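You operate a simulated robot arm through the tools that you are given. There is no shell and no other tool. Be economical: measure what you need, move in short steps, check, and stop when the job is done.

The job below is to be done with a simulated robot arm. You get a single attempt, and the scene is never put back.

Task
Swap the inside-out tube on the bander's stack for the navy tube beside it, then band the pair.
Fine: lift the plate off the stack; lay the inside-out one on the bench; feed one band, plate down and up again.

Only the result counts: the job must be done as asked and must still hold three seconds after the hand-in. Knocking over, shifting, dropping, spilling or breaking anything else fails it.

Robot
A 6-joint arm with a two-finger parallel gripper, fixed in place. Base frame: the origin is at the foot of the arm, x ahead of it, y to its left, z up; the work surface is at about z = 0.84. Readings come in m, rad, newtons and seconds.
With the tool pointing down near the work surface it reaches from about 0.26 to 0.68 m from the base axis. Its first joint turns from -1.152 to 1.152 rad. Payload 2.9 kg.
The tool frame sits at the grasp point between the pads (the TCP): z along the fingers, y along the line on which they close. The tips reach 0.03 m beyond it. Largest opening 0.11 m; finger width 0.02, thickness 0.01; the body of the gripper, 0.048 by 0.112 m, starts 0.055 m behind the TCP.
Orientation is that of the tool frame in the base frame, as a unit quaternion [w, x, y, z]. With the fingers straight down and closing along the base's y, the tool's x points along the base's -x, its y along +y and its z along -z.

Tools
- The arm moves only by the tool jog_arm. Its argument "commands" is a list of rows, each an object of numbers (a shift or turn left out is 0, a gripper value left out holds the last): "x", "y", "z": the shift along the tool's x, y, z in units of 40 mm (1.0 is 40 mm); "ax", "ay", "az": the turn, a rotation vector about the tool's x, y, z in units of 8 degrees (1.0 is 8 degrees); "jaw": the opening, from 0 (shut) to 1 (fully open). In form: [{"x": .., "y": .., "z": .., "ax": .., "ay": .., "az": .., "jaw": ..}, ...]. A call has 1 to 10 rows; each row shifts and turns the commanded pose from where the row before left it, along the tool's axes as they then stand. A call with a number of a shift or a turn outside -1 to 1 is refused whole. A row lasts 0.2 s, in which the tool goes at most 0.05 m and 0.15 rad; a call with a longer step from one row to the next is refused whole, and so is a gripper value outside its range. A pose out of reach is approached as far as the arm can. The call stops where the force on the tool passes 40 N (or 10 N more than at its start, if that is more) or the arm is blocked; 0.2 s more then pass. The fingers move at their own pace (about 0.108 m/s each) and stop on an object; they squeeze with about 43 N. The grip force told is the motor's: it shows also when the fingers shut on nothing. Time passes only in rows, and 0.2 s behind the last, so rows that do not move let the fingers close. The reply holds the time, the measured pose of the TCP, the force on the tool along the base axes, the opening and the grip force, in the units named above and with some noise.
- Cameras (640 x 400 px; columns grow to the right, rows downward): "scene" is fixed at [0.0893, 0.4422, 1.3883]; the picture's right is [-0.59, -0.81, 0.00], its down [-0.46, 0.34, -0.82] and it looks along [0.66, -0.49, -0.57] (base axes); focal length 214 px, centre (320, 200). "wrist" rides on the gripper at [0.072, 0.017, -0.103] in the tool frame; the picture's right is [-0.23, 0.97, 0.00], its down [-0.76, -0.18, -0.62] and it looks along [-0.61, -0.14, 0.78] (tool axes); focal length 222 px, centre (320, 200). There is no depth. A picture from a camera that has moved, and an enlarged one, comes with that camera's place and axes in the base frame and with its lens. The place of the scene camera against the robot may be out by one fixed shift of up to 0.012 m in any direction.
- snapshot(camera): a new picture of that camera. The clock stands still meanwhile.
- zoom(camera, box): a new picture of the part [left, top, right, bottom] of that camera's present view, enlarged. The clock stands still meanwhile.
- job_done(): hands the job in; it is judged then, once.

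Work in short steps. Places have to be worked out from the pictures, the camera data and where the tool is seen: move nearer, look again, correct. Check each grasp and each placing, and mend what went wrong. You have 120 turns and 76 pictures in all, those below and enlarged ones among them. Open the gripper and draw the arm clear of the work before you hand the job in, unless the task says otherwise; then end with one line.

The tools are called after "Request:" as name(argument=value, ...) on one line, values as JSON. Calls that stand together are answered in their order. jog_arm: Moves the arm, as the interface text tells. Its arguments: {"type":"object","properties":{"commands":{"type":"array","items":{"type":"object","properties":{"x":{"type":"number"},"y":{"type":"number"},"z":{"type":"number"},"ax":{"type":"number"},"ay":{"type":"number"},"az":{"type":"number"},"jaw":{"type":"number"}}}}},"required":["commands"]} The other tools are called the same way: snapshot (camera) takes a picture; zoom (camera, box) takes an enlarged picture of a part of a camera's view; job_done () hands the job in.

At the start:

```text
time_s: 0.0
tcp_pos: [0.3178, -0.0106, 1.3486]
tcp_rot: [0.002, 0.0, 1.0, 0.0]
ft_force: [-0.2, 0.3, 0.5]
gripper_width: 0.1098
grip_force: 0.1
```

scene: 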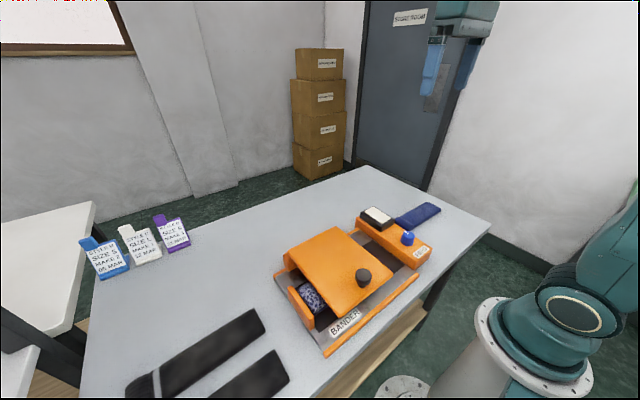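
wrist: 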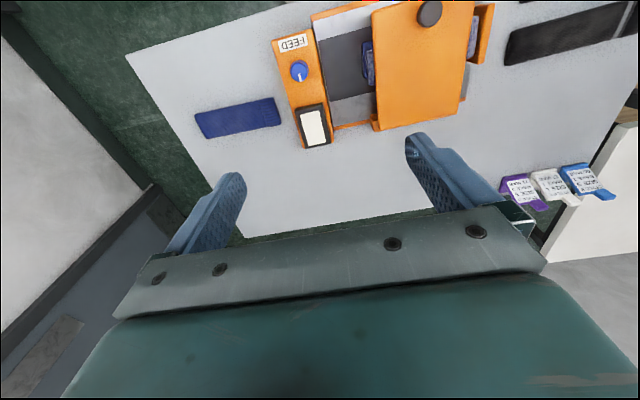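

The bander stands mid bench with the plate on it and the navy tube to its right. I look closer first.

Request:
zoom(camera="scene", box=[250, 180, 490, 360])

Request:
zoom(camera="wrist", box=[180, 0, 520, 200])

Request:
zoom(camera="scene", box=[70, 200, 200, 290])

```text
2.22 times, centred on (370, 270) of scene
camera zoom: at [0.0893, 0.4422, 1.3883], right [-0.59, -0.81, 0.0], down [-0.46, 0.34, -0.82], along [0.66, -0.49, -0.57], focal length 477 px, centre (209, 44)
```

zoom: 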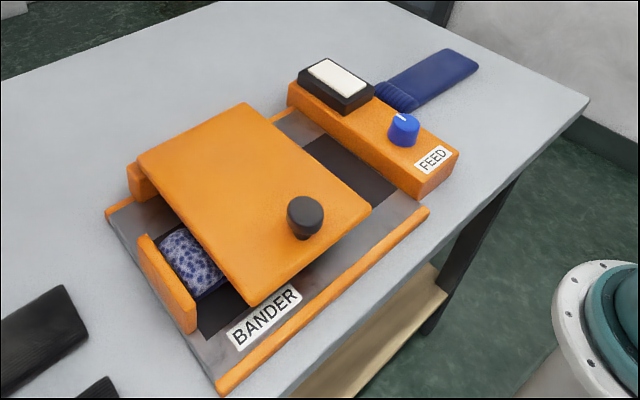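

```text
1.88 times, centred on (350, 100) of wrist
camera zoom: at [0.2452, 0.0057, 1.4503], right [0.23, 0.97, 0.0], down [0.76, -0.18, 0.63], along [0.61, -0.14, -0.78], focal length 418 px, centre (264, 388)
```

zoom: 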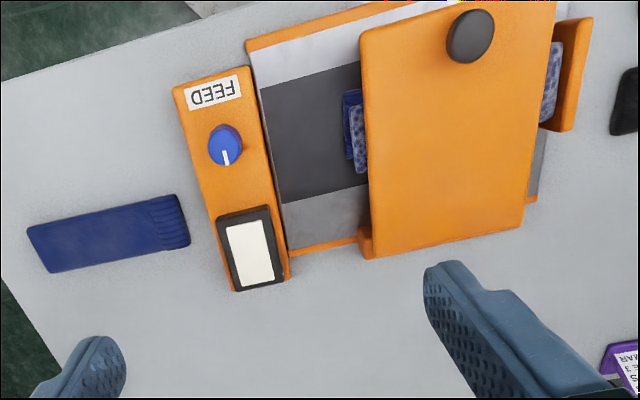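

```text
4.44 times, centred on (135, 245) of scene
camera zoom: at [0.0893, 0.4422, 1.3883], right [-0.59, -0.81, 0.0], down [-0.46, 0.34, -0.82], along [0.66, -0.49, -0.57], focal length 953 px, centre (1142, 0)
```

zoom: 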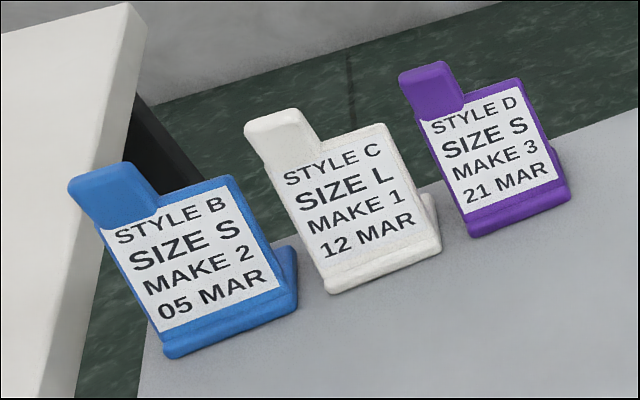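

The plate has a black knob near the robot and the stack lies under it. The patterned tube is on top and a navy one below. I move the wrist camera above the bander, looking straight down.

Request:
jog_arm(commands=[{"y": 0.9, "x": -0.4}, {"y": 0.9, "x": -0.4}, {"y": 0.9, "x": -0.4}, {"y": 0.5, "x": -0.3}, {"ay": 1}, {"ay": 1}, {"ay": 1}, {"ay": 1}, {"ay": 0.75}, {}])

Request:
snapshot(camera="wrist")

```text
time_s: 1.9
tcp_pos: [0.3288, 0.1017, 1.2076]
tcp_rot: [-0.296, 0.007, 0.955, -0.002]
ft_force: [-0.7, 1.6, -10.7]
gripper_width: 0.1101
grip_force: 0.0
out of reach, approached as far as the arm can: row 5, 6, 7, 8, 9
stopped in row 9: the force on the tool passed its limit (the readings are from after the stop); the commanded pose is now the measured one
```

```text
70 pictures are left
camera wrist: at [0.3269, 0.1202, 1.333], right [0.2, 0.97, -0.13], down [0.98, -0.19, 0.09], along [0.06, -0.15, -0.99], focal length 222 px, centre (320, 200)
```

wrist: 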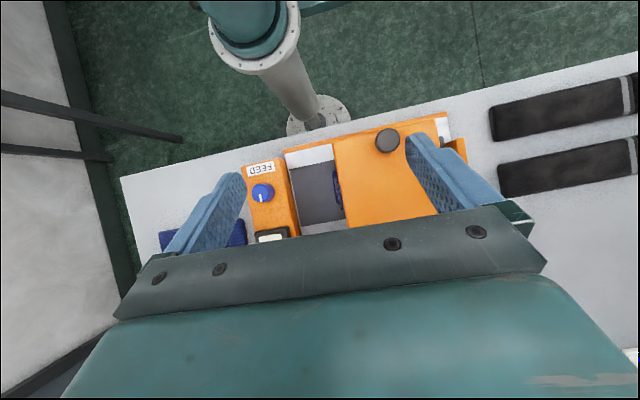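

The overhead view puts the knob near (0.277, 0.187, 0.97). I undo the tilt and turn the tool so the fingers close along x, which also lets the camera look along +y under the plate.

Request:
jog_arm(commands=[{"ay": -1, "y": -0.6}, {"ay": -1, "y": -0.6}, {"ay": -1, "y": -0.6}, {"ay": -1, "y": -0.6}, {"ay": -0.3, "y": -0.6}, {"az": -1, "y": -0.6}, {"az": -1}, {"az": -1}, {"az": -1}, {"az": -1}])

Request:
jog_arm(commands=[{"az": -1}, {"az": -1}, {"az": -1}, {"az": -1}, {"az": -1}, {"az": -1}, {"az": -0.25}, {}])

Request:
snapshot(camera="wrist")

```text
time_s: 4.2
tcp_pos: [0.3326, -0.0312, 1.2128]
tcp_rot: [-0.052, -0.339, 0.939, 0.008]
ft_force: [1.2, 1.1, -0.5]
gripper_width: 0.1101
grip_force: 0.0
out of reach, approached as far as the arm can: row 3, 4
```

```text
time_s: 6.0
tcp_pos: [0.3322, -0.03, 1.2121]
tcp_rot: [-0.045, -0.702, 0.71, 0.029]
ft_force: [-0.3, 0.3, 0.7]
gripper_width: 0.1101
grip_force: 0.1
```

```text
69 pictures are left
camera wrist: at [0.3262, -0.1014, 1.3179], right [-0.97, 0.24, 0.1], down [0.25, 0.77, 0.58], along [0.06, 0.59, -0.81], focal length 222 px, centre (320, 200)
```

wrist: 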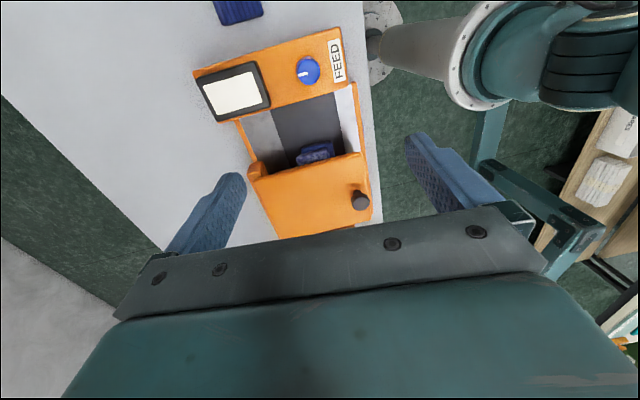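

The tool tilts about 6°, so I correct that, then lower and shift toward −y for a close look under the plate and at the feed box.

Request:
jog_arm(commands=[{"ax": 0.75, "ay": -0.16}, {"x": 0.9}, {"x": 0.9}, {"x": 0.5, "z": 0.7}, {"z": 1}, {"z": 1}, {}])

Request:
snapshot(camera="wrist")

```text
time_s: 7.5
tcp_pos: [0.3318, -0.123, 1.1065]
tcp_rot: [0.0, -0.703, 0.711, 0.0]
ft_force: [-0.8, 0.5, -0.4]
gripper_width: 0.1101
grip_force: 0.0
```

```text
68 pictures are left
camera wrist: at [0.3146, -0.1951, 1.2091], right [-0.97, 0.24, 0.0], down [0.19, 0.76, 0.62], along [0.15, 0.6, -0.78], focal length 222 px, centre (320, 200)
```

wrist: 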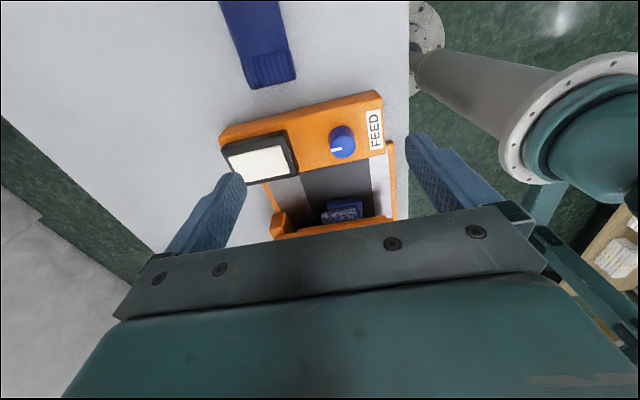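

Request:
zoom(camera="wrist", box=[200, 60, 420, 250])

```text
2.11 times, centred on (310, 155) of wrist
camera zoom: at [0.3146, -0.1951, 1.2091], right [-0.97, 0.24, 0.0], down [0.19, 0.76, 0.62], along [0.15, 0.6, -0.78], focal length 468 px, centre (341, 295)
```

zoom: 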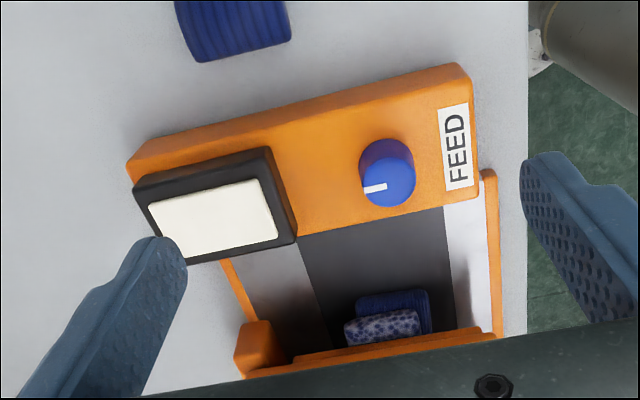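

The hinge is evidently at the far side (two posts there), and the plate spans x 0.25–0.41, y 0.10–0.28. I turn the fingers back to close along y, so the knob can pivot between the pads, and go above the knob.

Request:
jog_arm(commands=[{"az": 1}, {"az": 1}, {"az": 1}, {"az": 1}, {"az": 1}, {"az": 1}, {"az": 1}, {"az": 1}, {"az": 1}, {"az": 1}])

Request:
jog_arm(commands=[{"az": 1}, {"az": 0.21}, {"y": 1}, {"y": 1}, {"y": 1, "x": 0.2}, {"y": 1, "x": 0.2}, {"y": 1, "x": 0.2}, {"y": 1, "x": 0.2}, {"y": 1, "x": 0.2}, {"y": 0.75, "x": 0.2}])

Request:
snapshot(camera="wrist")

Request:
zoom(camera="scene", box=[250, 180, 490, 360])

```text
time_s: 9.8
tcp_pos: [0.3325, -0.122, 1.1046]
tcp_rot: [0.0, -0.08, 0.997, 0.0]
ft_force: [0.5, 1.0, -0.1]
gripper_width: 0.11
grip_force: 0.1
```

```text
time_s: 11.9
tcp_pos: [0.2856, 0.1863, 1.1062]
tcp_rot: [0.0, 0.003, 1.0, 0.0]
ft_force: [-0.2, 0.1, -0.5]
gripper_width: 0.1097
grip_force: 0.0
```

```text
66 pictures are left
camera wrist: at [0.2143, 0.2028, 1.2078], right [0.23, 0.97, 0.0], down [0.76, -0.18, 0.62], along [0.61, -0.15, -0.78], focal length 222 px, centre (320, 200)
```

wrist: 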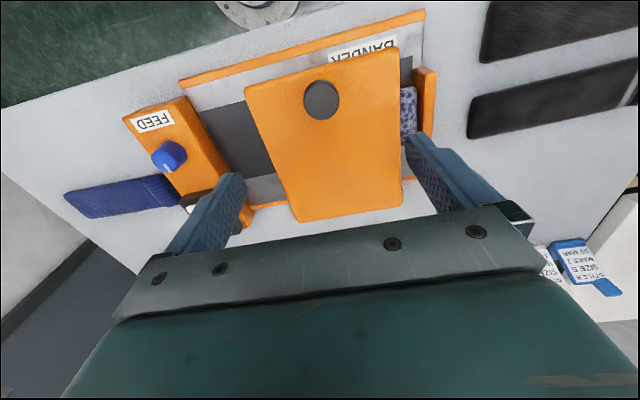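

```text
2.22 times, centred on (370, 270) of scene
camera zoom: at [0.0893, 0.4422, 1.3883], right [-0.59, -0.81, 0.0], down [-0.46, 0.34, -0.82], along [0.66, -0.49, -0.57], focal length 477 px, centre (209, 44)
```

zoom: 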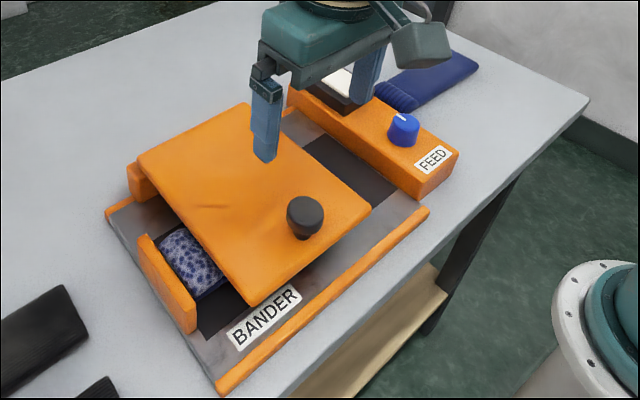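

The knob reads as (0.278, 0.187), with its top near z 0.97. I descend astride it to TCP z ≈ 0.99.

Request:
jog_arm(commands=[{"x": 0.2, "z": 0.7, "jaw": 0.65}, {"z": 0.8}, {"z": 0.8}, {"z": 0.6}, {}])

Request:
zoom(camera="scene", box=[250, 180, 490, 360])

```text
time_s: 13.2
tcp_pos: [0.2751, 0.1842, 0.988]
tcp_rot: [0.0, 0.003, 1.0, 0.0]
ft_force: [-0.4, -0.2, 0.0]
gripper_width: 0.0712
grip_force: 0.0
```

```text
2.22 times, centred on (370, 270) of scene
camera zoom: at [0.0893, 0.4422, 1.3883], right [-0.59, -0.81, 0.0], down [-0.46, 0.34, -0.82], along [0.66, -0.49, -0.57], focal length 477 px, centre (209, 44)
```

zoom: 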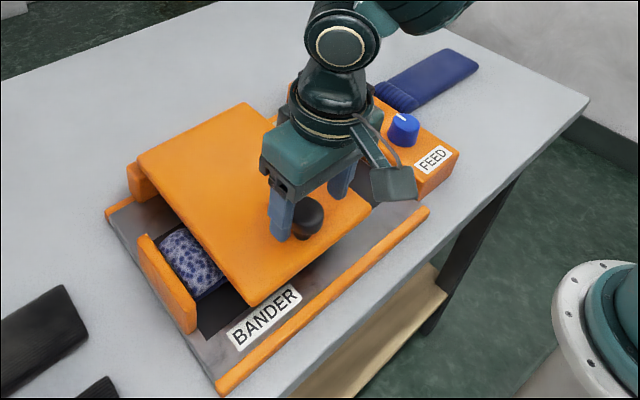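

The fingers straddle the knob with the tips near plate level. I ease down a little and close.

Request:
jog_arm(commands=[{"z": 0.12}, {"jaw": 0}, {}, {}])

```text
time_s: 14.3
tcp_pos: [0.276, 0.19, 0.9829]
tcp_rot: [0.0, -0.003, 1.0, 0.006]
ft_force: [1.4, 6.8, -4.4]
gripper_width: 0.0373
grip_force: 45.7
stopped in row 4: the force on the tool passed its limit (the readings are from after the stop); the commanded pose is now the measured one
```

Gripped with a 37 mm opening. I lift along an arc about the far hinge, turning the tool with it, in small steps.

Request:
jog_arm(commands=[{"ay": 0.5, "x": -0.09, "z": -0.23}, {"ay": 0.5, "x": -0.09, "z": -0.23}, {}])

Request:
zoom(camera="scene", box=[250, 180, 490, 360])

```text
time_s: 15.1
tcp_pos: [0.2847, 0.1901, 1.001]
tcp_rot: [-0.067, -0.002, 0.998, 0.005]
ft_force: [5.0, 2.0, 3.6]
gripper_width: 0.0373
grip_force: 44.7
```

```text
2.22 times, centred on (370, 270) of scene
camera zoom: at [0.0894, 0.4422, 1.3883], right [-0.59, -0.81, 0.0], down [-0.46, 0.34, -0.82], along [0.66, -0.49, -0.57], focal length 477 px, centre (209, 44)
```

zoom: 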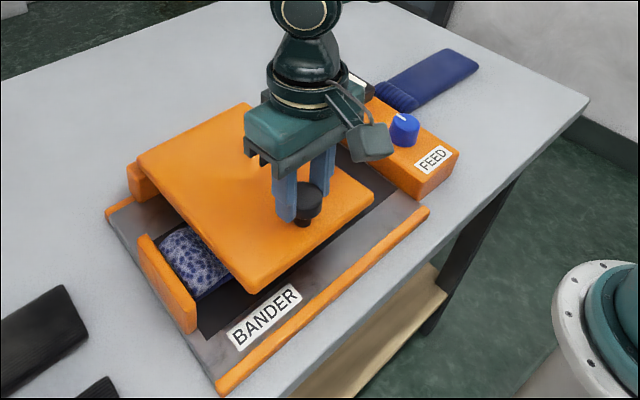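

The plate pivots at the far hinge with low forces. I continue the arc.

Request:
jog_arm(commands=[{"ay": 0.6, "x": -0.12, "z": -0.27}, {"ay": 0.6, "x": -0.12, "z": -0.27}, {"ay": 0.6, "x": -0.12, "z": -0.27}, {"ay": 0.6, "x": -0.12, "z": -0.27}, {}])

```text
time_s: 16.3
tcp_pos: [0.3115, 0.1903, 1.0383]
tcp_rot: [-0.235, -0.006, 0.972, 0.005]
ft_force: [-21.3, 20.5, 12.1]
gripper_width: 0.0374
grip_force: 45.1
```

The forces show I'm pushing too far +x and −y. I relieve that a little, then read the forces.

Request:
jog_arm(commands=[{"x": 0.08, "y": 0.05}, {}])

Request:
zoom(camera="scene", box=[250, 160, 490, 340])

```text
time_s: 16.9
tcp_pos: [0.3109, 0.1896, 1.0383]
tcp_rot: [-0.234, 0.0, 0.972, 0.004]
ft_force: [5.4, 4.0, -13.1]
gripper_width: 0.0371
grip_force: 44.9
```

```text
2.22 times, centred on (370, 250) of scene
camera zoom: at [0.0897, 0.4423, 1.3882], right [-0.59, -0.81, 0.0], down [-0.46, 0.34, -0.82], along [0.66, -0.49, -0.57], focal length 477 px, centre (209, 89)
```

zoom: 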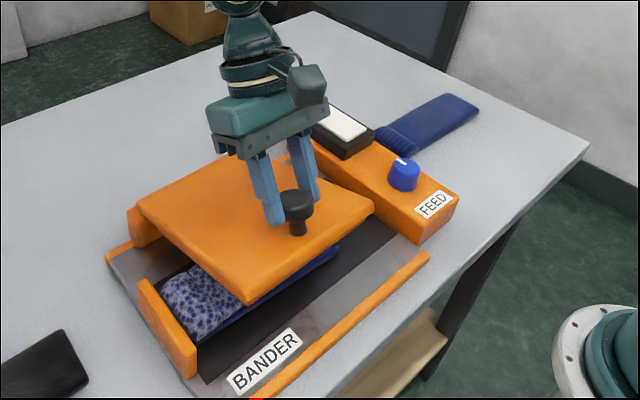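

The motion fits a hinge at about (0.408, z 0.937). I continue with refined arc steps.

Request:
jog_arm(commands=[{"ay": 0.6, "x": -0.09, "z": -0.275}, {"ay": 0.6, "x": -0.09, "z": -0.275}, {}])

Request:
jog_arm(commands=[{"ay": 0.6, "x": -0.09, "z": -0.275}, {"ay": 0.6, "x": -0.09, "z": -0.275}, {}])

```text
time_s: 17.4
tcp_pos: [0.325, 0.1897, 1.0441]
tcp_rot: [-0.28, 0.014, 0.96, -0.008]
ft_force: [-9.1, -1.9, -2.0]
gripper_width: 0.0373
grip_force: 45.0
out of reach, approached as far as the arm can: row 2
stopped in row 2: the force on the tool passed its limit (the readings are from after the stop); the commanded pose is now the measured one
```

```text
time_s: 17.9
tcp_pos: [0.3194, 0.1895, 1.0318]
tcp_rot: [-0.326, 0.021, 0.945, 0.003]
ft_force: [3.1, 9.6, -11.6]
gripper_width: 0.0373
grip_force: 45.5
out of reach, approached as far as the arm can: row 1, 2
stopped in row 2: the force on the tool passed its limit (the readings are from after the stop); the commanded pose is now the measured one
```

The tool can't tilt past about 35°, so I now let the knob pivot in the pads. I translate along the arc while easing the tool tilt back.

Request:
jog_arm(commands=[{"ay": -0.5, "x": 0.03, "z": -0.25}, {"ay": -0.5, "x": 0.03, "z": -0.25}, {"ay": -0.5, "x": 0.03, "z": -0.25}, {}])

Request:
zoom(camera="scene", box=[250, 160, 490, 340])

```text
time_s: 18.9
tcp_pos: [0.3333, 0.1901, 1.0591]
tcp_rot: [-0.222, 0.019, 0.975, 0.002]
ft_force: [-7.5, 33.3, -2.4]
gripper_width: 0.0373
grip_force: 45.0
```

```text
2.22 times, centred on (370, 250) of scene
camera zoom: at [0.0891, 0.4432, 1.388], right [-0.59, -0.81, 0.0], down [-0.46, 0.34, -0.82], along [0.66, -0.49, -0.57], focal length 477 px, centre (209, 89)
```

zoom: 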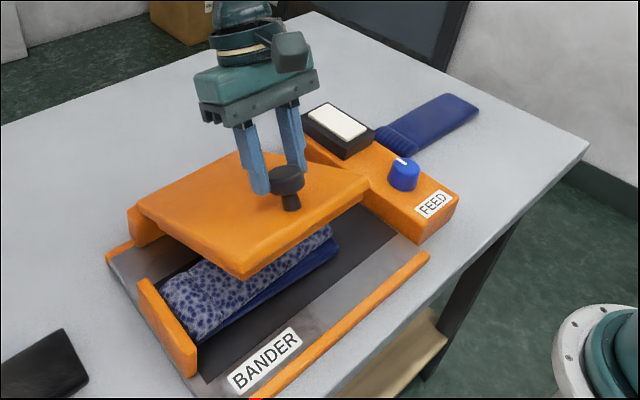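

The plate is at about 35–40° and the knob pivots fine. I relieve the y force and continue to about 60°.

Request:
jog_arm(commands=[{"y": 0.08}, {"ay": -0.2, "x": -0.125, "z": -0.24}, {"ay": -0.2, "x": -0.125, "z": -0.24}, {}])

Request:
jog_arm(commands=[{"ay": -0.2, "x": -0.19, "z": -0.21}, {"ay": -0.2, "x": -0.2, "z": -0.21}, {}])

Request:
zoom(camera="scene", box=[250, 160, 490, 340])

```text
time_s: 19.9
tcp_pos: [0.3503, 0.1891, 1.0715]
tcp_rot: [-0.197, 0.021, 0.98, -0.001]
ft_force: [-9.0, 10.0, 0.0]
gripper_width: 0.036
grip_force: 44.8
```

```text
time_s: 20.4
tcp_pos: [0.365, 0.1878, 1.0744]
tcp_rot: [-0.183, 0.027, 0.983, 0.0]
ft_force: [0.7, 0.5, 0.2]
gripper_width: 0.0002
grip_force: 38.0
stopped in row 2: the force on the tool passed its limit (the readings are from after the stop); the commanded pose is now the measured one
```

```text
2.22 times, centred on (370, 250) of scene
camera zoom: at [0.0893, 0.4422, 1.3883], right [-0.59, -0.81, 0.0], down [-0.46, 0.34, -0.82], along [0.66, -0.49, -0.57], focal length 477 px, centre (209, 89)
```

zoom: 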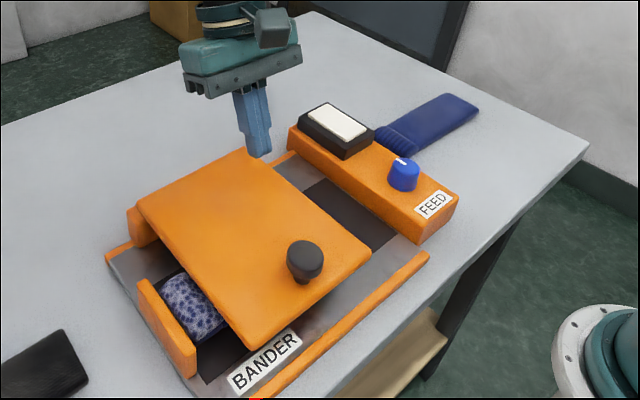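

The knob slipped out of the pads and the plate swung back down, so it does not hold short of vertical. Next I'll lift it from underneath, with closed fingers tilted toward +y in the gap on its right side at x ≈ 0.275, then push it past vertical. First I raise the arm and straighten the tool.

Request:
jog_arm(commands=[{"z": -0.7}, {"z": -0.8, "ay": -0.65}, {"ay": -1}, {"ay": -1}, {"y": -1}, {"y": -1}, {"y": -1}, {"y": -1}, {"y": -0.7, "x": 0.6}, {"x": 0.7}])

Request:
snapshot(camera="wrist")

```text
time_s: 22.6
tcp_pos: [0.322, -0.0032, 1.1312]
tcp_rot: [0.001, 0.028, 1.0, -0.005]
ft_force: [0.2, 0.5, 0.7]
gripper_width: 0.0001
grip_force: 37.9
out of reach, approached as far as the arm can: row 2, 3, 4
```

```text
59 pictures are left
camera wrist: at [0.251, 0.0186, 1.2336], right [0.28, 0.96, -0.01], down [0.75, -0.21, 0.63], along [0.6, -0.18, -0.78], focal length 222 px, centre (320, 200)
```

wrist: 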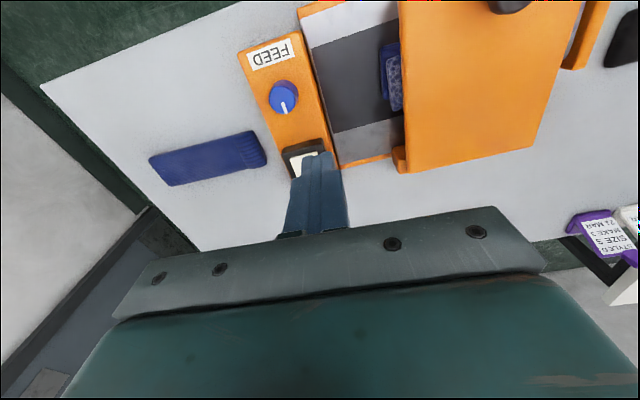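

I fix the small yaw, shift to x ≈ 0.275 and tilt the fingers 45° toward +y.

Request:
jog_arm(commands=[{"az": -0.4, "x": 0.6}, {"x": 0.57}, {"ax": -1}, {"ax": -1}, {"ax": -1}, {"ax": -1}, {"ax": -1}, {"ax": -0.62}, {}])

```text
time_s: 24.6
tcp_pos: [0.2768, -0.0002, 1.1296]
tcp_rot: [0.001, -0.002, 0.926, 0.378]
ft_force: [0.0, -0.2, 0.4]
gripper_width: 0.0
grip_force: 37.7
```

The tilt is reached. I lower to about (0.275, 0.03, 0.95), still clear of the plate edge at y ≈ 0.10.

Request:
jog_arm(commands=[{"y": -0.65, "z": 0.65}, {"y": -0.65, "z": 0.9}, {"y": -0.65, "z": 0.9}, {"y": -0.5, "z": 0.9}, {"y": -0.15, "z": 0.4}, {}])

Request:
zoom(camera="scene", box=[250, 160, 490, 340])

Request:
snapshot(camera="wrist")

```text
time_s: 26.0
tcp_pos: [0.2749, 0.0309, 0.9486]
tcp_rot: [0.001, -0.002, 0.926, 0.378]
ft_force: [0.8, -0.4, 0.7]
gripper_width: 0.0
grip_force: 37.5
```

```text
2.22 times, centred on (370, 250) of scene
camera zoom: at [0.0893, 0.4422, 1.3883], right [-0.59, -0.81, 0.0], down [-0.46, 0.34, -0.82], along [0.66, -0.49, -0.57], focal length 477 px, centre (209, 89)
```

zoom: 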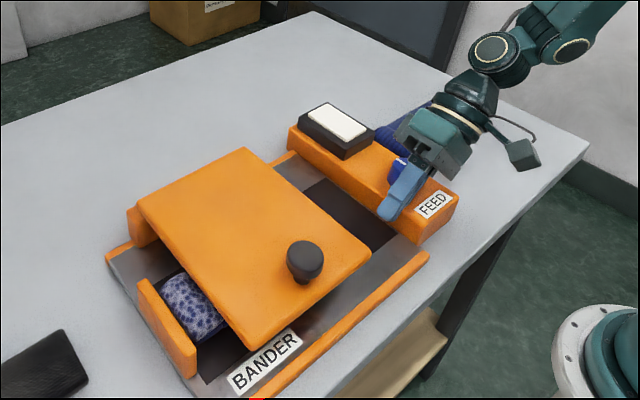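

```text
57 pictures are left
camera wrist: at [0.203, -0.0301, 1.0329], right [0.22, 0.7, 0.68], down [0.76, -0.56, 0.32], along [0.61, 0.45, -0.66], focal length 222 px, centre (320, 200)
```

wrist: 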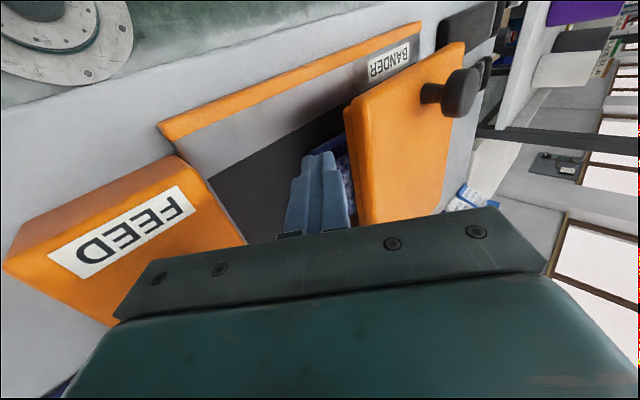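

The tip is just right of the plate edge. I move +y slightly and then down, keeping the gripper body above the feed box, so the tip drops to z ≈ 0.885.

Request:
jog_arm(commands=[{"y": 0.6, "z": 0.6}, {"y": -0.4, "z": 0.4}, {"y": -0.38, "z": 0.38}, {}])

Request:
snapshot(camera="wrist")

Request:
zoom(camera="scene", box=[300, 180, 450, 300])

```text
time_s: 27.0
tcp_pos: [0.2767, 0.0641, 0.9045]
tcp_rot: [0.001, -0.002, 0.926, 0.378]
ft_force: [0.2, -0.2, 0.2]
gripper_width: 0.0
grip_force: 37.9
```

```text
56 pictures are left
camera wrist: at [0.2048, 0.0034, 0.9891], right [0.22, 0.7, 0.68], down [0.76, -0.56, 0.32], along [0.61, 0.45, -0.66], focal length 222 px, centre (320, 200)
```

wrist: 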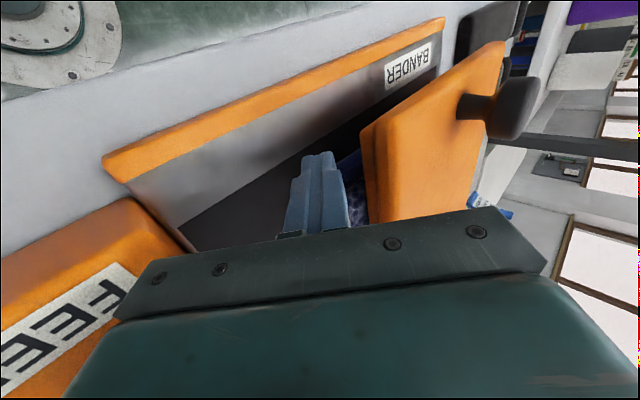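

```text
3.33 times, centred on (375, 240) of scene
camera zoom: at [0.0893, 0.4422, 1.3883], right [-0.59, -0.81, 0.0], down [-0.46, 0.34, -0.82], along [0.66, -0.49, -0.57], focal length 715 px, centre (137, 67)
```

zoom: 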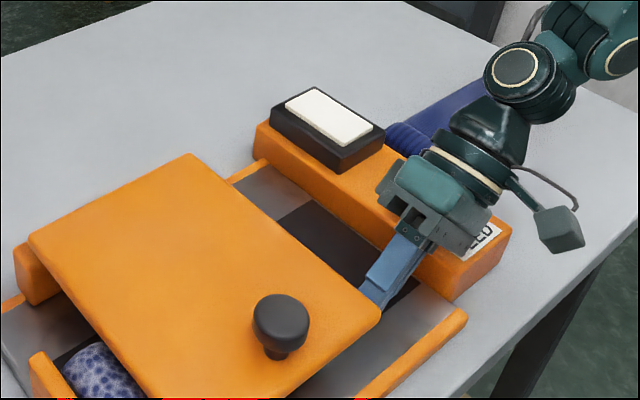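

Triangulating the plate's near-right bottom corner gives (0.264, 0.114, 0.90). I drop 10 mm more and slide the tip about 40 mm under the edge, watching force.

Request:
jog_arm(commands=[{"y": -0.17, "z": 0.17}, {"y": 0.38, "z": 0.38}, {"y": 0.32, "z": 0.32}, {}])

```text
time_s: 27.8
tcp_pos: [0.275, 0.0941, 0.8927]
tcp_rot: [0.002, 0.001, 0.929, 0.369]
ft_force: [-4.7, -19.6, 7.6]
gripper_width: 0.0
grip_force: 37.8
stopped in row 4: the force on the tool passed its limit (the readings are from after the stop); the commanded pose is now the measured one
```

Contact at tip y ≈ 0.12, and I judge it to be under the edge. I raise in small steps and look.

Request:
jog_arm(commands=[{"y": 0.2, "z": -0.25}, {"y": 0.3, "z": -0.3}, {}])

Request:
zoom(camera="scene", box=[250, 160, 490, 340])

Request:
snapshot(camera="wrist")

```text
time_s: 28.6
tcp_pos: [0.2769, 0.0946, 0.9221]
tcp_rot: [0.002, 0.001, 0.929, 0.371]
ft_force: [-1.3, -19.6, -1.8]
gripper_width: 0.0
grip_force: 38.4
```

```text
2.22 times, centred on (370, 250) of scene
camera zoom: at [0.0893, 0.4417, 1.3885], right [-0.59, -0.81, 0.0], down [-0.46, 0.34, -0.82], along [0.66, -0.49, -0.57], focal length 477 px, centre (209, 89)
```

zoom: 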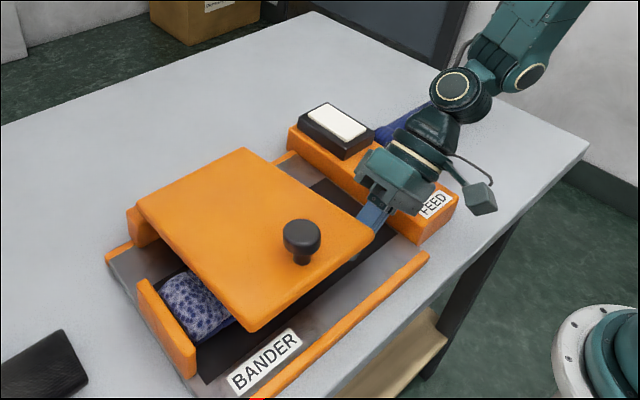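

```text
53 pictures are left
camera wrist: at [0.2052, 0.0353, 1.0076], right [0.23, 0.71, 0.67], down [0.76, -0.56, 0.33], along [0.61, 0.43, -0.66], focal length 222 px, centre (320, 200)
```

wrist: 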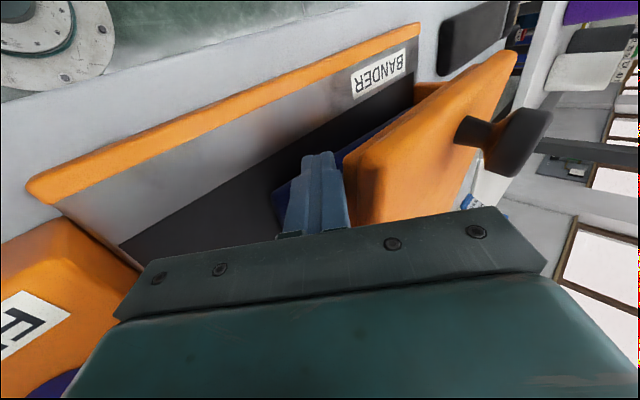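

The plate is riding up on the finger. I follow the arc to about 20° then 40°, adding a little +y for overlap.

Request:
jog_arm(commands=[{"x": -0.05, "y": 0.45, "z": -0.35}, {"x": -0.05, "y": 0.5, "z": -0.3}, {"x": -0.2, "y": 0.35, "z": -0.35}, {"x": -0.28, "y": 0.37, "z": -0.37}, {}])

Request:
zoom(camera="scene", box=[250, 160, 490, 340])

```text
time_s: 29.1
tcp_pos: [0.2801, 0.0944, 0.9427]
tcp_rot: [0.003, 0.005, 0.931, 0.364]
ft_force: [-2.8, -10.9, -0.3]
gripper_width: 0.0001
grip_force: 37.6
stopped in row 2: the force on the tool passed its limit (the readings are from after the stop); the commanded pose is now the measured one
```

```text
2.22 times, centred on (370, 250) of scene
camera zoom: at [0.0893, 0.4419, 1.3884], right [-0.59, -0.81, 0.0], down [-0.46, 0.34, -0.82], along [0.66, -0.49, -0.57], focal length 477 px, centre (209, 89)
```

zoom: 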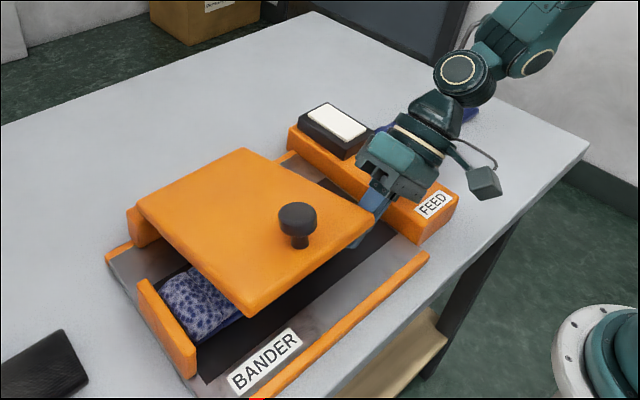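

Sideways push is what tripped the limit, since the 45° slope wedges the edge. I tilt the finger flatter so it sits under the plate, lifting slightly at the same time.

Request:
jog_arm(commands=[{"ax": -0.6, "y": 0.05, "z": -0.15}, {"ax": -0.6, "y": 0.05, "z": -0.15}, {"ax": -0.6, "y": 0.05, "z": -0.1}, {"ax": -0.4}, {}])

```text
time_s: 30.2
tcp_pos: [0.2801, 0.0884, 0.9581]
tcp_rot: [0.004, 0.002, 0.864, 0.503]
ft_force: [0.3, -2.4, -3.0]
gripper_width: 0.0
grip_force: 37.3
```

The finger is at 60° with light force. I slide 25 mm farther under the plate.

Request:
jog_arm(commands=[{"y": 0.1, "z": 0.27}, {"y": 0.1, "z": 0.27}, {"y": 0.1, "z": 0.1}, {}])

Request:
zoom(camera="scene", box=[250, 160, 490, 340])

Request:
snapshot(camera="wrist")

```text
time_s: 30.8
tcp_pos: [0.28, 0.098, 0.9535]
tcp_rot: [0.002, 0.005, 0.867, 0.498]
ft_force: [-8.5, -21.5, 0.8]
gripper_width: 0.0001
grip_force: 37.5
stopped in row 2: the force on the tool passed its limit (the readings are from after the stop); the commanded pose is now the measured one
```

```text
2.22 times, centred on (370, 250) of scene
camera zoom: at [0.0891, 0.4416, 1.3885], right [-0.59, -0.81, 0.0], down [-0.46, 0.34, -0.82], along [0.66, -0.49, -0.57], focal length 477 px, centre (209, 89)
```

zoom: 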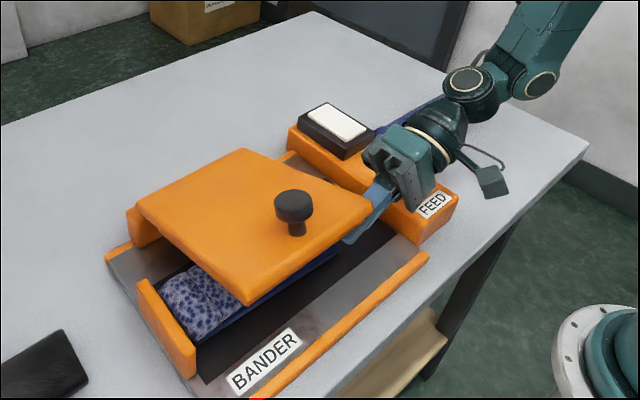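

```text
50 pictures are left
camera wrist: at [0.2071, 0.017, 1.0196], right [0.23, 0.49, 0.84], down [0.76, -0.64, 0.16], along [0.61, 0.6, -0.52], focal length 222 px, centre (320, 200)
```

wrist: 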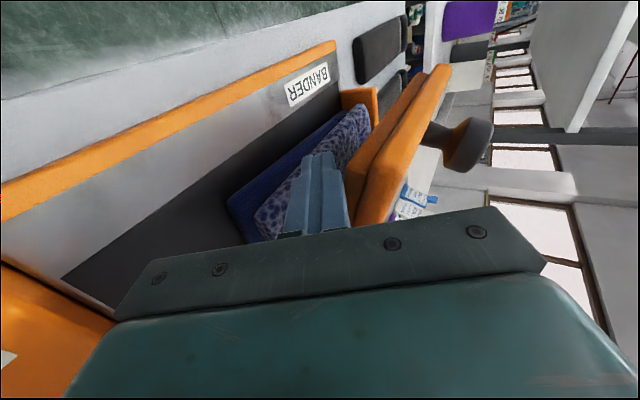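

I now lift along the arc without sideways push, going to about 40°.

Request:
jog_arm(commands=[{"x": -0.22, "y": 0.38, "z": -0.27}, {"x": -0.28, "y": 0.4, "z": -0.23}, {}])

Request:
zoom(camera="scene", box=[250, 160, 490, 340])

```text
time_s: 31.6
tcp_pos: [0.2992, 0.0985, 0.9919]
tcp_rot: [0.003, 0.004, 0.866, 0.5]
ft_force: [-3.7, -4.0, 0.6]
gripper_width: 0.0
grip_force: 37.7
```

```text
2.22 times, centred on (370, 250) of scene
camera zoom: at [0.0892, 0.4421, 1.3884], right [-0.59, -0.81, 0.0], down [-0.46, 0.34, -0.82], along [0.66, -0.49, -0.57], focal length 477 px, centre (209, 89)
```

zoom: 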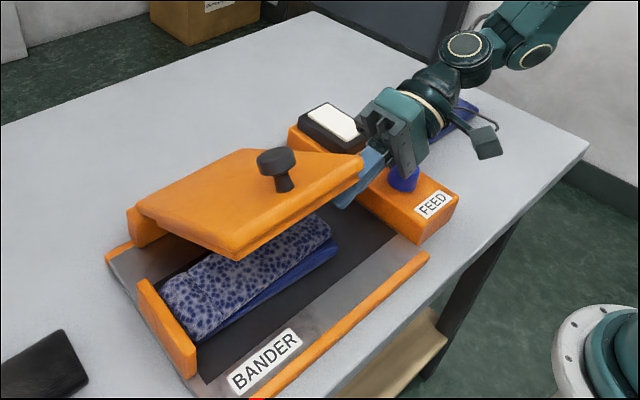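

Good, the plate is around 40°. Continue to about 60–65°.

Request:
jog_arm(commands=[{"x": -0.4, "y": 0.36, "z": -0.2}, {"x": -0.45, "y": 0.33, "z": -0.15}, {}])

Request:
zoom(camera="scene", box=[250, 160, 490, 340])

```text
time_s: 32.4
tcp_pos: [0.3351, 0.0978, 1.0242]
tcp_rot: [0.002, 0.004, 0.867, 0.499]
ft_force: [-1.8, -0.2, -0.4]
gripper_width: 0.0
grip_force: 37.7
```

```text
2.22 times, centred on (370, 250) of scene
camera zoom: at [0.0893, 0.4422, 1.3883], right [-0.59, -0.81, 0.0], down [-0.46, 0.34, -0.82], along [0.66, -0.49, -0.57], focal length 477 px, centre (209, 89)
```

zoom: 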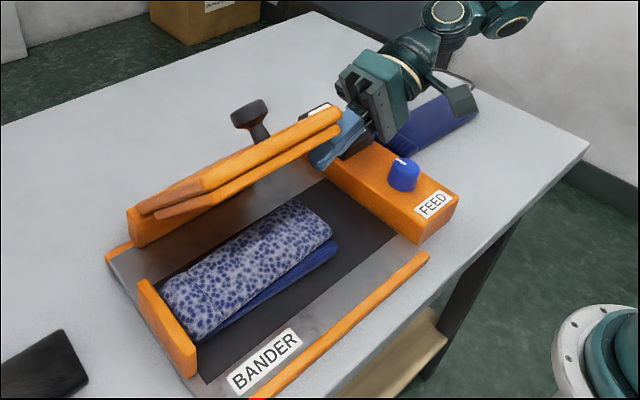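

It's working. I push on toward and past vertical, with a bit more overlap.

Request:
jog_arm(commands=[{"x": -0.5, "y": 0.3, "z": 0.0}, {"x": -0.55, "y": 0.2, "z": 0.0}, {"x": -0.5, "y": 0.05, "z": 0.05}, {}])

Request:
zoom(camera="scene", box=[250, 160, 490, 340])

```text
time_s: 32.7
tcp_pos: [0.3478, 0.0971, 1.0309]
tcp_rot: [0.004, 0.004, 0.866, 0.499]
ft_force: [-6.2, -12.9, 4.5]
gripper_width: 0.0
grip_force: 37.4
stopped in row 1: the force on the tool passed its limit (the readings are from after the stop); the commanded pose is now the measured one
```

```text
2.22 times, centred on (370, 250) of scene
camera zoom: at [0.0891, 0.4418, 1.3885], right [-0.59, -0.81, 0.0], down [-0.46, 0.34, -0.82], along [0.66, -0.49, -0.57], focal length 477 px, centre (209, 89)
```

zoom: 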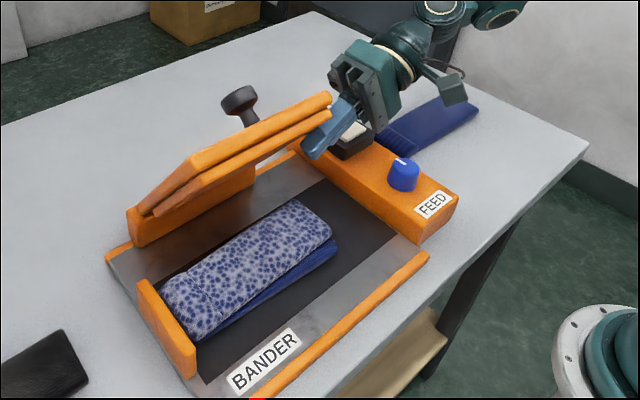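

Sideways contact tripped it again, as the plate has an inset pad underneath. I move purely in x and z.

Request:
jog_arm(commands=[{"x": -0.3, "y": 0.18, "z": -0.15}, {"x": -0.4, "y": 0.13, "z": -0.1}, {"x": -0.4, "y": 0.08, "z": -0.05}, {"x": -0.4}, {}])

Request:
zoom(camera="scene", box=[250, 160, 490, 340])

```text
time_s: 33.9
tcp_pos: [0.4079, 0.0958, 1.0485]
tcp_rot: [0.003, 0.004, 0.867, 0.499]
ft_force: [-0.2, 0.1, -0.5]
gripper_width: 0.0001
grip_force: 37.4
```

```text
2.22 times, centred on (370, 250) of scene
camera zoom: at [0.0893, 0.4422, 1.3883], right [-0.59, -0.81, 0.0], down [-0.46, 0.34, -0.82], along [0.66, -0.49, -0.57], focal length 477 px, centre (209, 89)
```

zoom: 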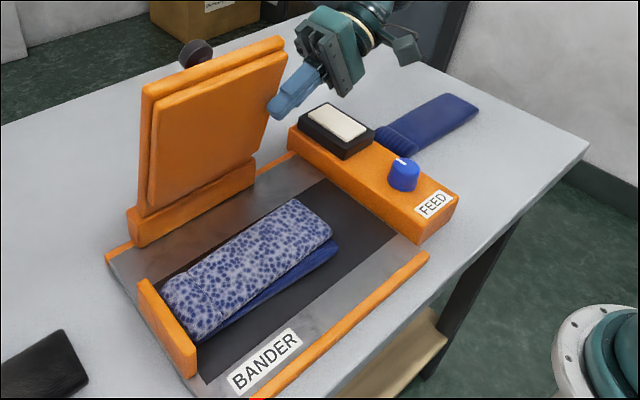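

The plate stands past vertical with zero force on the tool. I retract in −y and up, and check that it stays.

Request:
jog_arm(commands=[{"y": -0.3, "z": -0.85}, {"y": -0.2, "z": -0.9}, {"y": 0.5, "z": -0.7}, {"y": 0.6, "z": -0.4}, {"ax": 1}, {"ax": 1}, {"ax": 1}, {"ax": 1}, {"ax": 1}, {"ax": 1}])

Request:
zoom(camera="scene", box=[250, 140, 490, 340])

```text
time_s: 36.1
tcp_pos: [0.3954, 0.033, 1.0964]
tcp_rot: [0.001, 0.005, 0.995, 0.102]
ft_force: [-0.1, 0.4, 0.7]
gripper_width: 0.0003
grip_force: 38.1
out of reach, approached as far as the arm can: row 3, 4
```

```text
2.00 times, centred on (370, 240) of scene
camera zoom: at [0.0893, 0.4422, 1.3883], right [-0.59, -0.81, 0.0], down [-0.46, 0.34, -0.82], along [0.66, -0.49, -0.57], focal length 429 px, centre (220, 120)
```

zoom: 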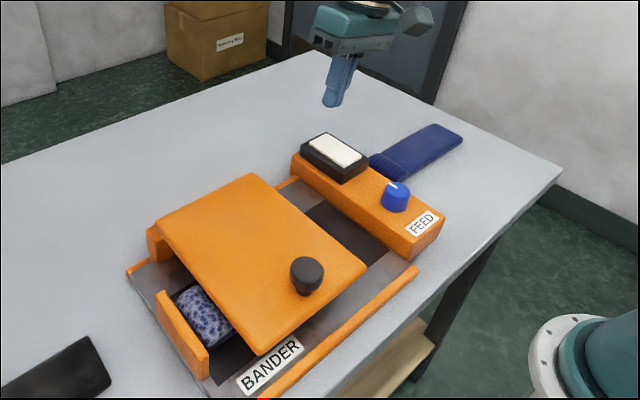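

The plate fell shut again. On reflection it was still about 10° short of vertical and leaning weightlessly on my finger. I repeat the same lift and this time push well past vertical. First I go back to the start pose under its right edge.

Request:
jog_arm(commands=[{"ax": -0.83, "x": 0.6}, {"ax": -0.83, "x": 0.6}, {"ax": -0.83, "x": 0.6}, {"ax": -0.83, "x": 0.6}, {"ax": -0.83, "x": 0.55}, {}])

```text
time_s: 37.5
tcp_pos: [0.2781, 0.0333, 1.0969]
tcp_rot: [0.003, 0.004, 0.923, 0.384]
ft_force: [0.1, 0.7, -0.3]
gripper_width: 0.0002
grip_force: 37.8
```

Request:
jog_arm(commands=[{"y": -0.6, "z": 0.8}, {"y": -0.6, "z": 0.8}, {"y": -0.6, "z": 0.8}, {"y": -0.6, "z": 0.8}, {"y": -0.52, "z": 0.78}, {"y": -0.08, "z": 0.08}, {"y": 0.3, "z": 0.3}, {"y": 0.15, "z": 0.15}, {}])

```text
time_s: 39.5
tcp_pos: [0.278, 0.0906, 0.8984]
tcp_rot: [0.002, 0.005, 0.923, 0.384]
ft_force: [0.1, 0.0, -0.1]
gripper_width: 0.0
grip_force: 38.4
```

No contact yet and the tip is just under the edge. I lift vertically, then flatten to 60° as before.

Request:
jog_arm(commands=[{"y": 0.03, "z": 0.13}, {"y": 0.3, "z": -0.3}, {"y": 0.3, "z": -0.3}, {"ax": -0.6, "y": 0.18, "z": -0.22}, {"ax": -0.6, "y": 0.15, "z": -0.15}, {"ax": -0.6, "y": 0.1, "z": -0.1}, {}])

Request:
zoom(camera="scene", box=[250, 160, 490, 340])

```text
time_s: 41.1
tcp_pos: [0.2784, 0.092, 0.9533]
tcp_rot: [0.004, 0.004, 0.868, 0.497]
ft_force: [1.1, -0.7, -2.0]
gripper_width: 0.0
grip_force: 37.3
```

```text
2.22 times, centred on (370, 250) of scene
camera zoom: at [0.0894, 0.4422, 1.3883], right [-0.59, -0.81, 0.0], down [-0.46, 0.34, -0.82], along [0.66, -0.49, -0.57], focal length 477 px, centre (209, 89)
```

zoom: 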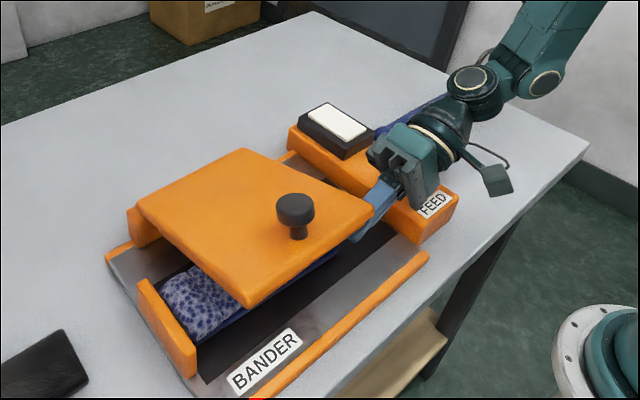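

Plate raised on the finger. I follow the known arc up to the near-vertical point.

Request:
jog_arm(commands=[{"x": -0.25, "y": 0.45, "z": -0.18}, {"x": -0.28, "y": 0.42, "z": -0.23}, {"x": -0.42, "y": 0.35, "z": -0.2}, {"x": -0.45, "y": 0.34, "z": -0.2}, {"x": -0.4, "y": 0.15, "z": -0.09}, {"x": -0.45, "y": 0.13, "z": -0.08}, {"x": -0.5, "y": 0.13, "z": -0.08}, {"x": -0.5}, {}])

Request:
jog_arm(commands=[{"x": -0.3}, {"x": -0.3, "y": -0.05, "z": 0.03}, {"x": -0.3, "y": -0.1, "z": 0.06}, {}])

Request:
zoom(camera="scene", box=[250, 160, 490, 340])

```text
time_s: 43.1
tcp_pos: [0.4093, 0.0942, 1.0437]
tcp_rot: [0.003, 0.004, 0.868, 0.496]
ft_force: [-0.3, -0.7, -0.5]
gripper_width: 0.0
grip_force: 37.7
```

```text
time_s: 44.1
tcp_pos: [0.4447, 0.094, 1.0358]
tcp_rot: [0.003, 0.005, 0.868, 0.496]
ft_force: [0.5, -0.1, -0.2]
gripper_width: 0.0001
grip_force: 37.9
```

```text
2.22 times, centred on (370, 250) of scene
camera zoom: at [0.0893, 0.4422, 1.3883], right [-0.59, -0.81, 0.0], down [-0.46, 0.34, -0.82], along [0.66, -0.49, -0.57], focal length 477 px, centre (209, 89)
```

zoom: 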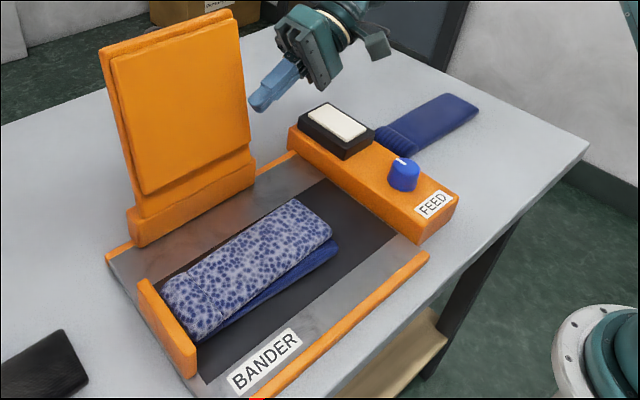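

The plate now leans clearly past vertical, free of the finger. I retract in −y, then straighten and check.

Request:
jog_arm(commands=[{"y": -0.4, "z": -0.7}, {"y": -0.4, "z": -0.7}, {"y": 0.1, "z": -0.8}, {"x": 0.8}, {"x": 0.8, "ax": 0.6}, {"ax": 1}, {"ax": 1}, {"ax": 1}, {"ax": 1}, {"ax": 1}])

Request:
jog_arm(commands=[{"ax": 1, "jaw": 0.75}, {"ax": 0.8}, {"az": -1}, {"az": -1}, {"az": -1}, {"az": -1}, {"az": -1}, {"az": -1}, {"az": -1}, {"az": -1}])

Request:
jog_arm(commands=[{"az": -1}, {"az": -1}, {"az": -1}, {"az": -0.2}, {}])

Request:
snapshot(camera="scene")

Request:
snapshot(camera="wrist")

```text
time_s: 46.3
tcp_pos: [0.3766, 0.0093, 1.053]
tcp_rot: [0.001, 0.005, 0.992, 0.127]
ft_force: [1.0, -0.5, -0.9]
gripper_width: 0.0001
grip_force: 37.6
out of reach, approached as far as the arm can: row 3
```

```text
time_s: 48.5
tcp_pos: [0.3752, 0.008, 1.0535]
tcp_rot: [0.002, -0.527, 0.85, 0.001]
ft_force: [0.7, 0.1, 0.1]
gripper_width: 0.0824
grip_force: 0.1
```

```text
time_s: 49.7
tcp_pos: [0.3767, 0.0085, 1.0546]
tcp_rot: [0.003, -0.702, 0.712, 0.001]
ft_force: [-0.2, 0.7, -0.2]
gripper_width: 0.0824
grip_force: 0.0
```

```text
42 pictures are left
```

scene: 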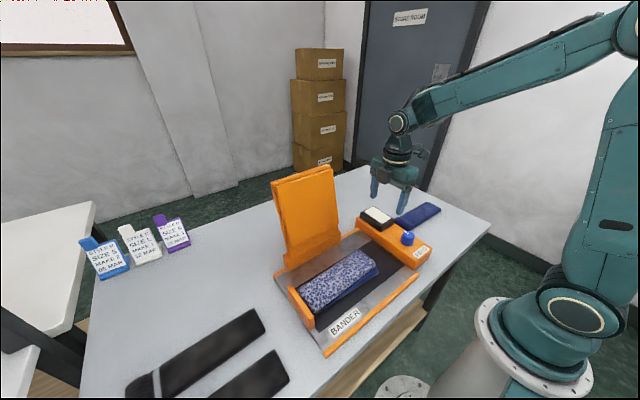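

```text
41 pictures are left
camera wrist: at [0.3587, -0.0649, 1.1558], right [-0.97, 0.24, 0.0], down [0.19, 0.76, 0.63], along [0.15, 0.61, -0.78], focal length 222 px, centre (320, 200)
```

wrist: 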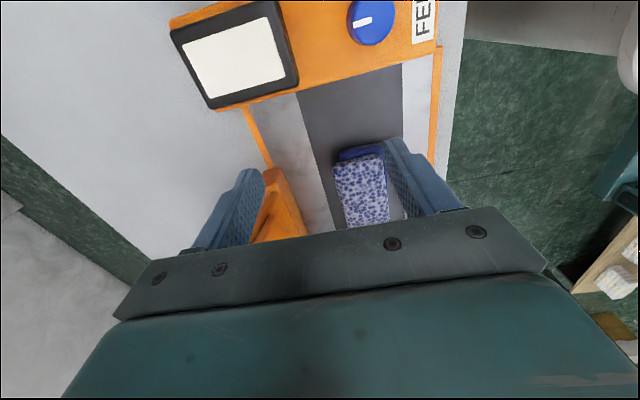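

The plate stays up. I look closely at the stack and the spare tube.

Request:
zoom(camera="scene", box=[280, 230, 400, 340])

Request:
zoom(camera="wrist", box=[240, 100, 460, 240])

```text
3.64 times, centred on (340, 285) of scene
camera zoom: at [0.0893, 0.4422, 1.3883], right [-0.59, -0.81, 0.0], down [-0.46, 0.34, -0.82], along [0.66, -0.49, -0.57], focal length 780 px, centre (247, -109)
```

zoom: 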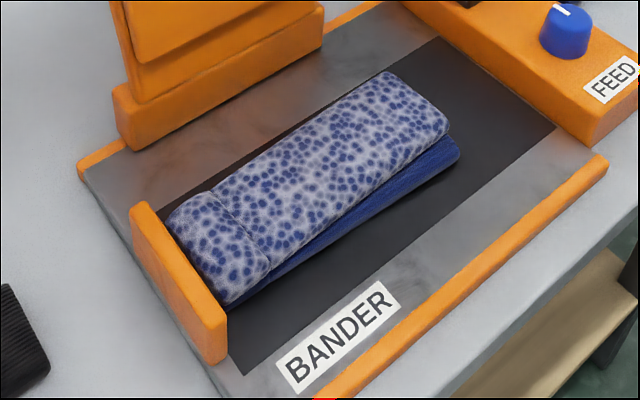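

```text
2.86 times, centred on (350, 170) of wrist
camera zoom: at [0.3587, -0.0649, 1.1558], right [-0.97, 0.24, 0.0], down [0.19, 0.76, 0.63], along [0.15, 0.61, -0.78], focal length 635 px, centre (234, 286)
```

zoom: 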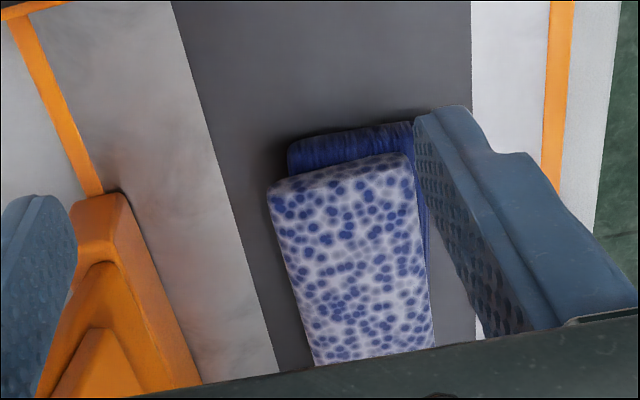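

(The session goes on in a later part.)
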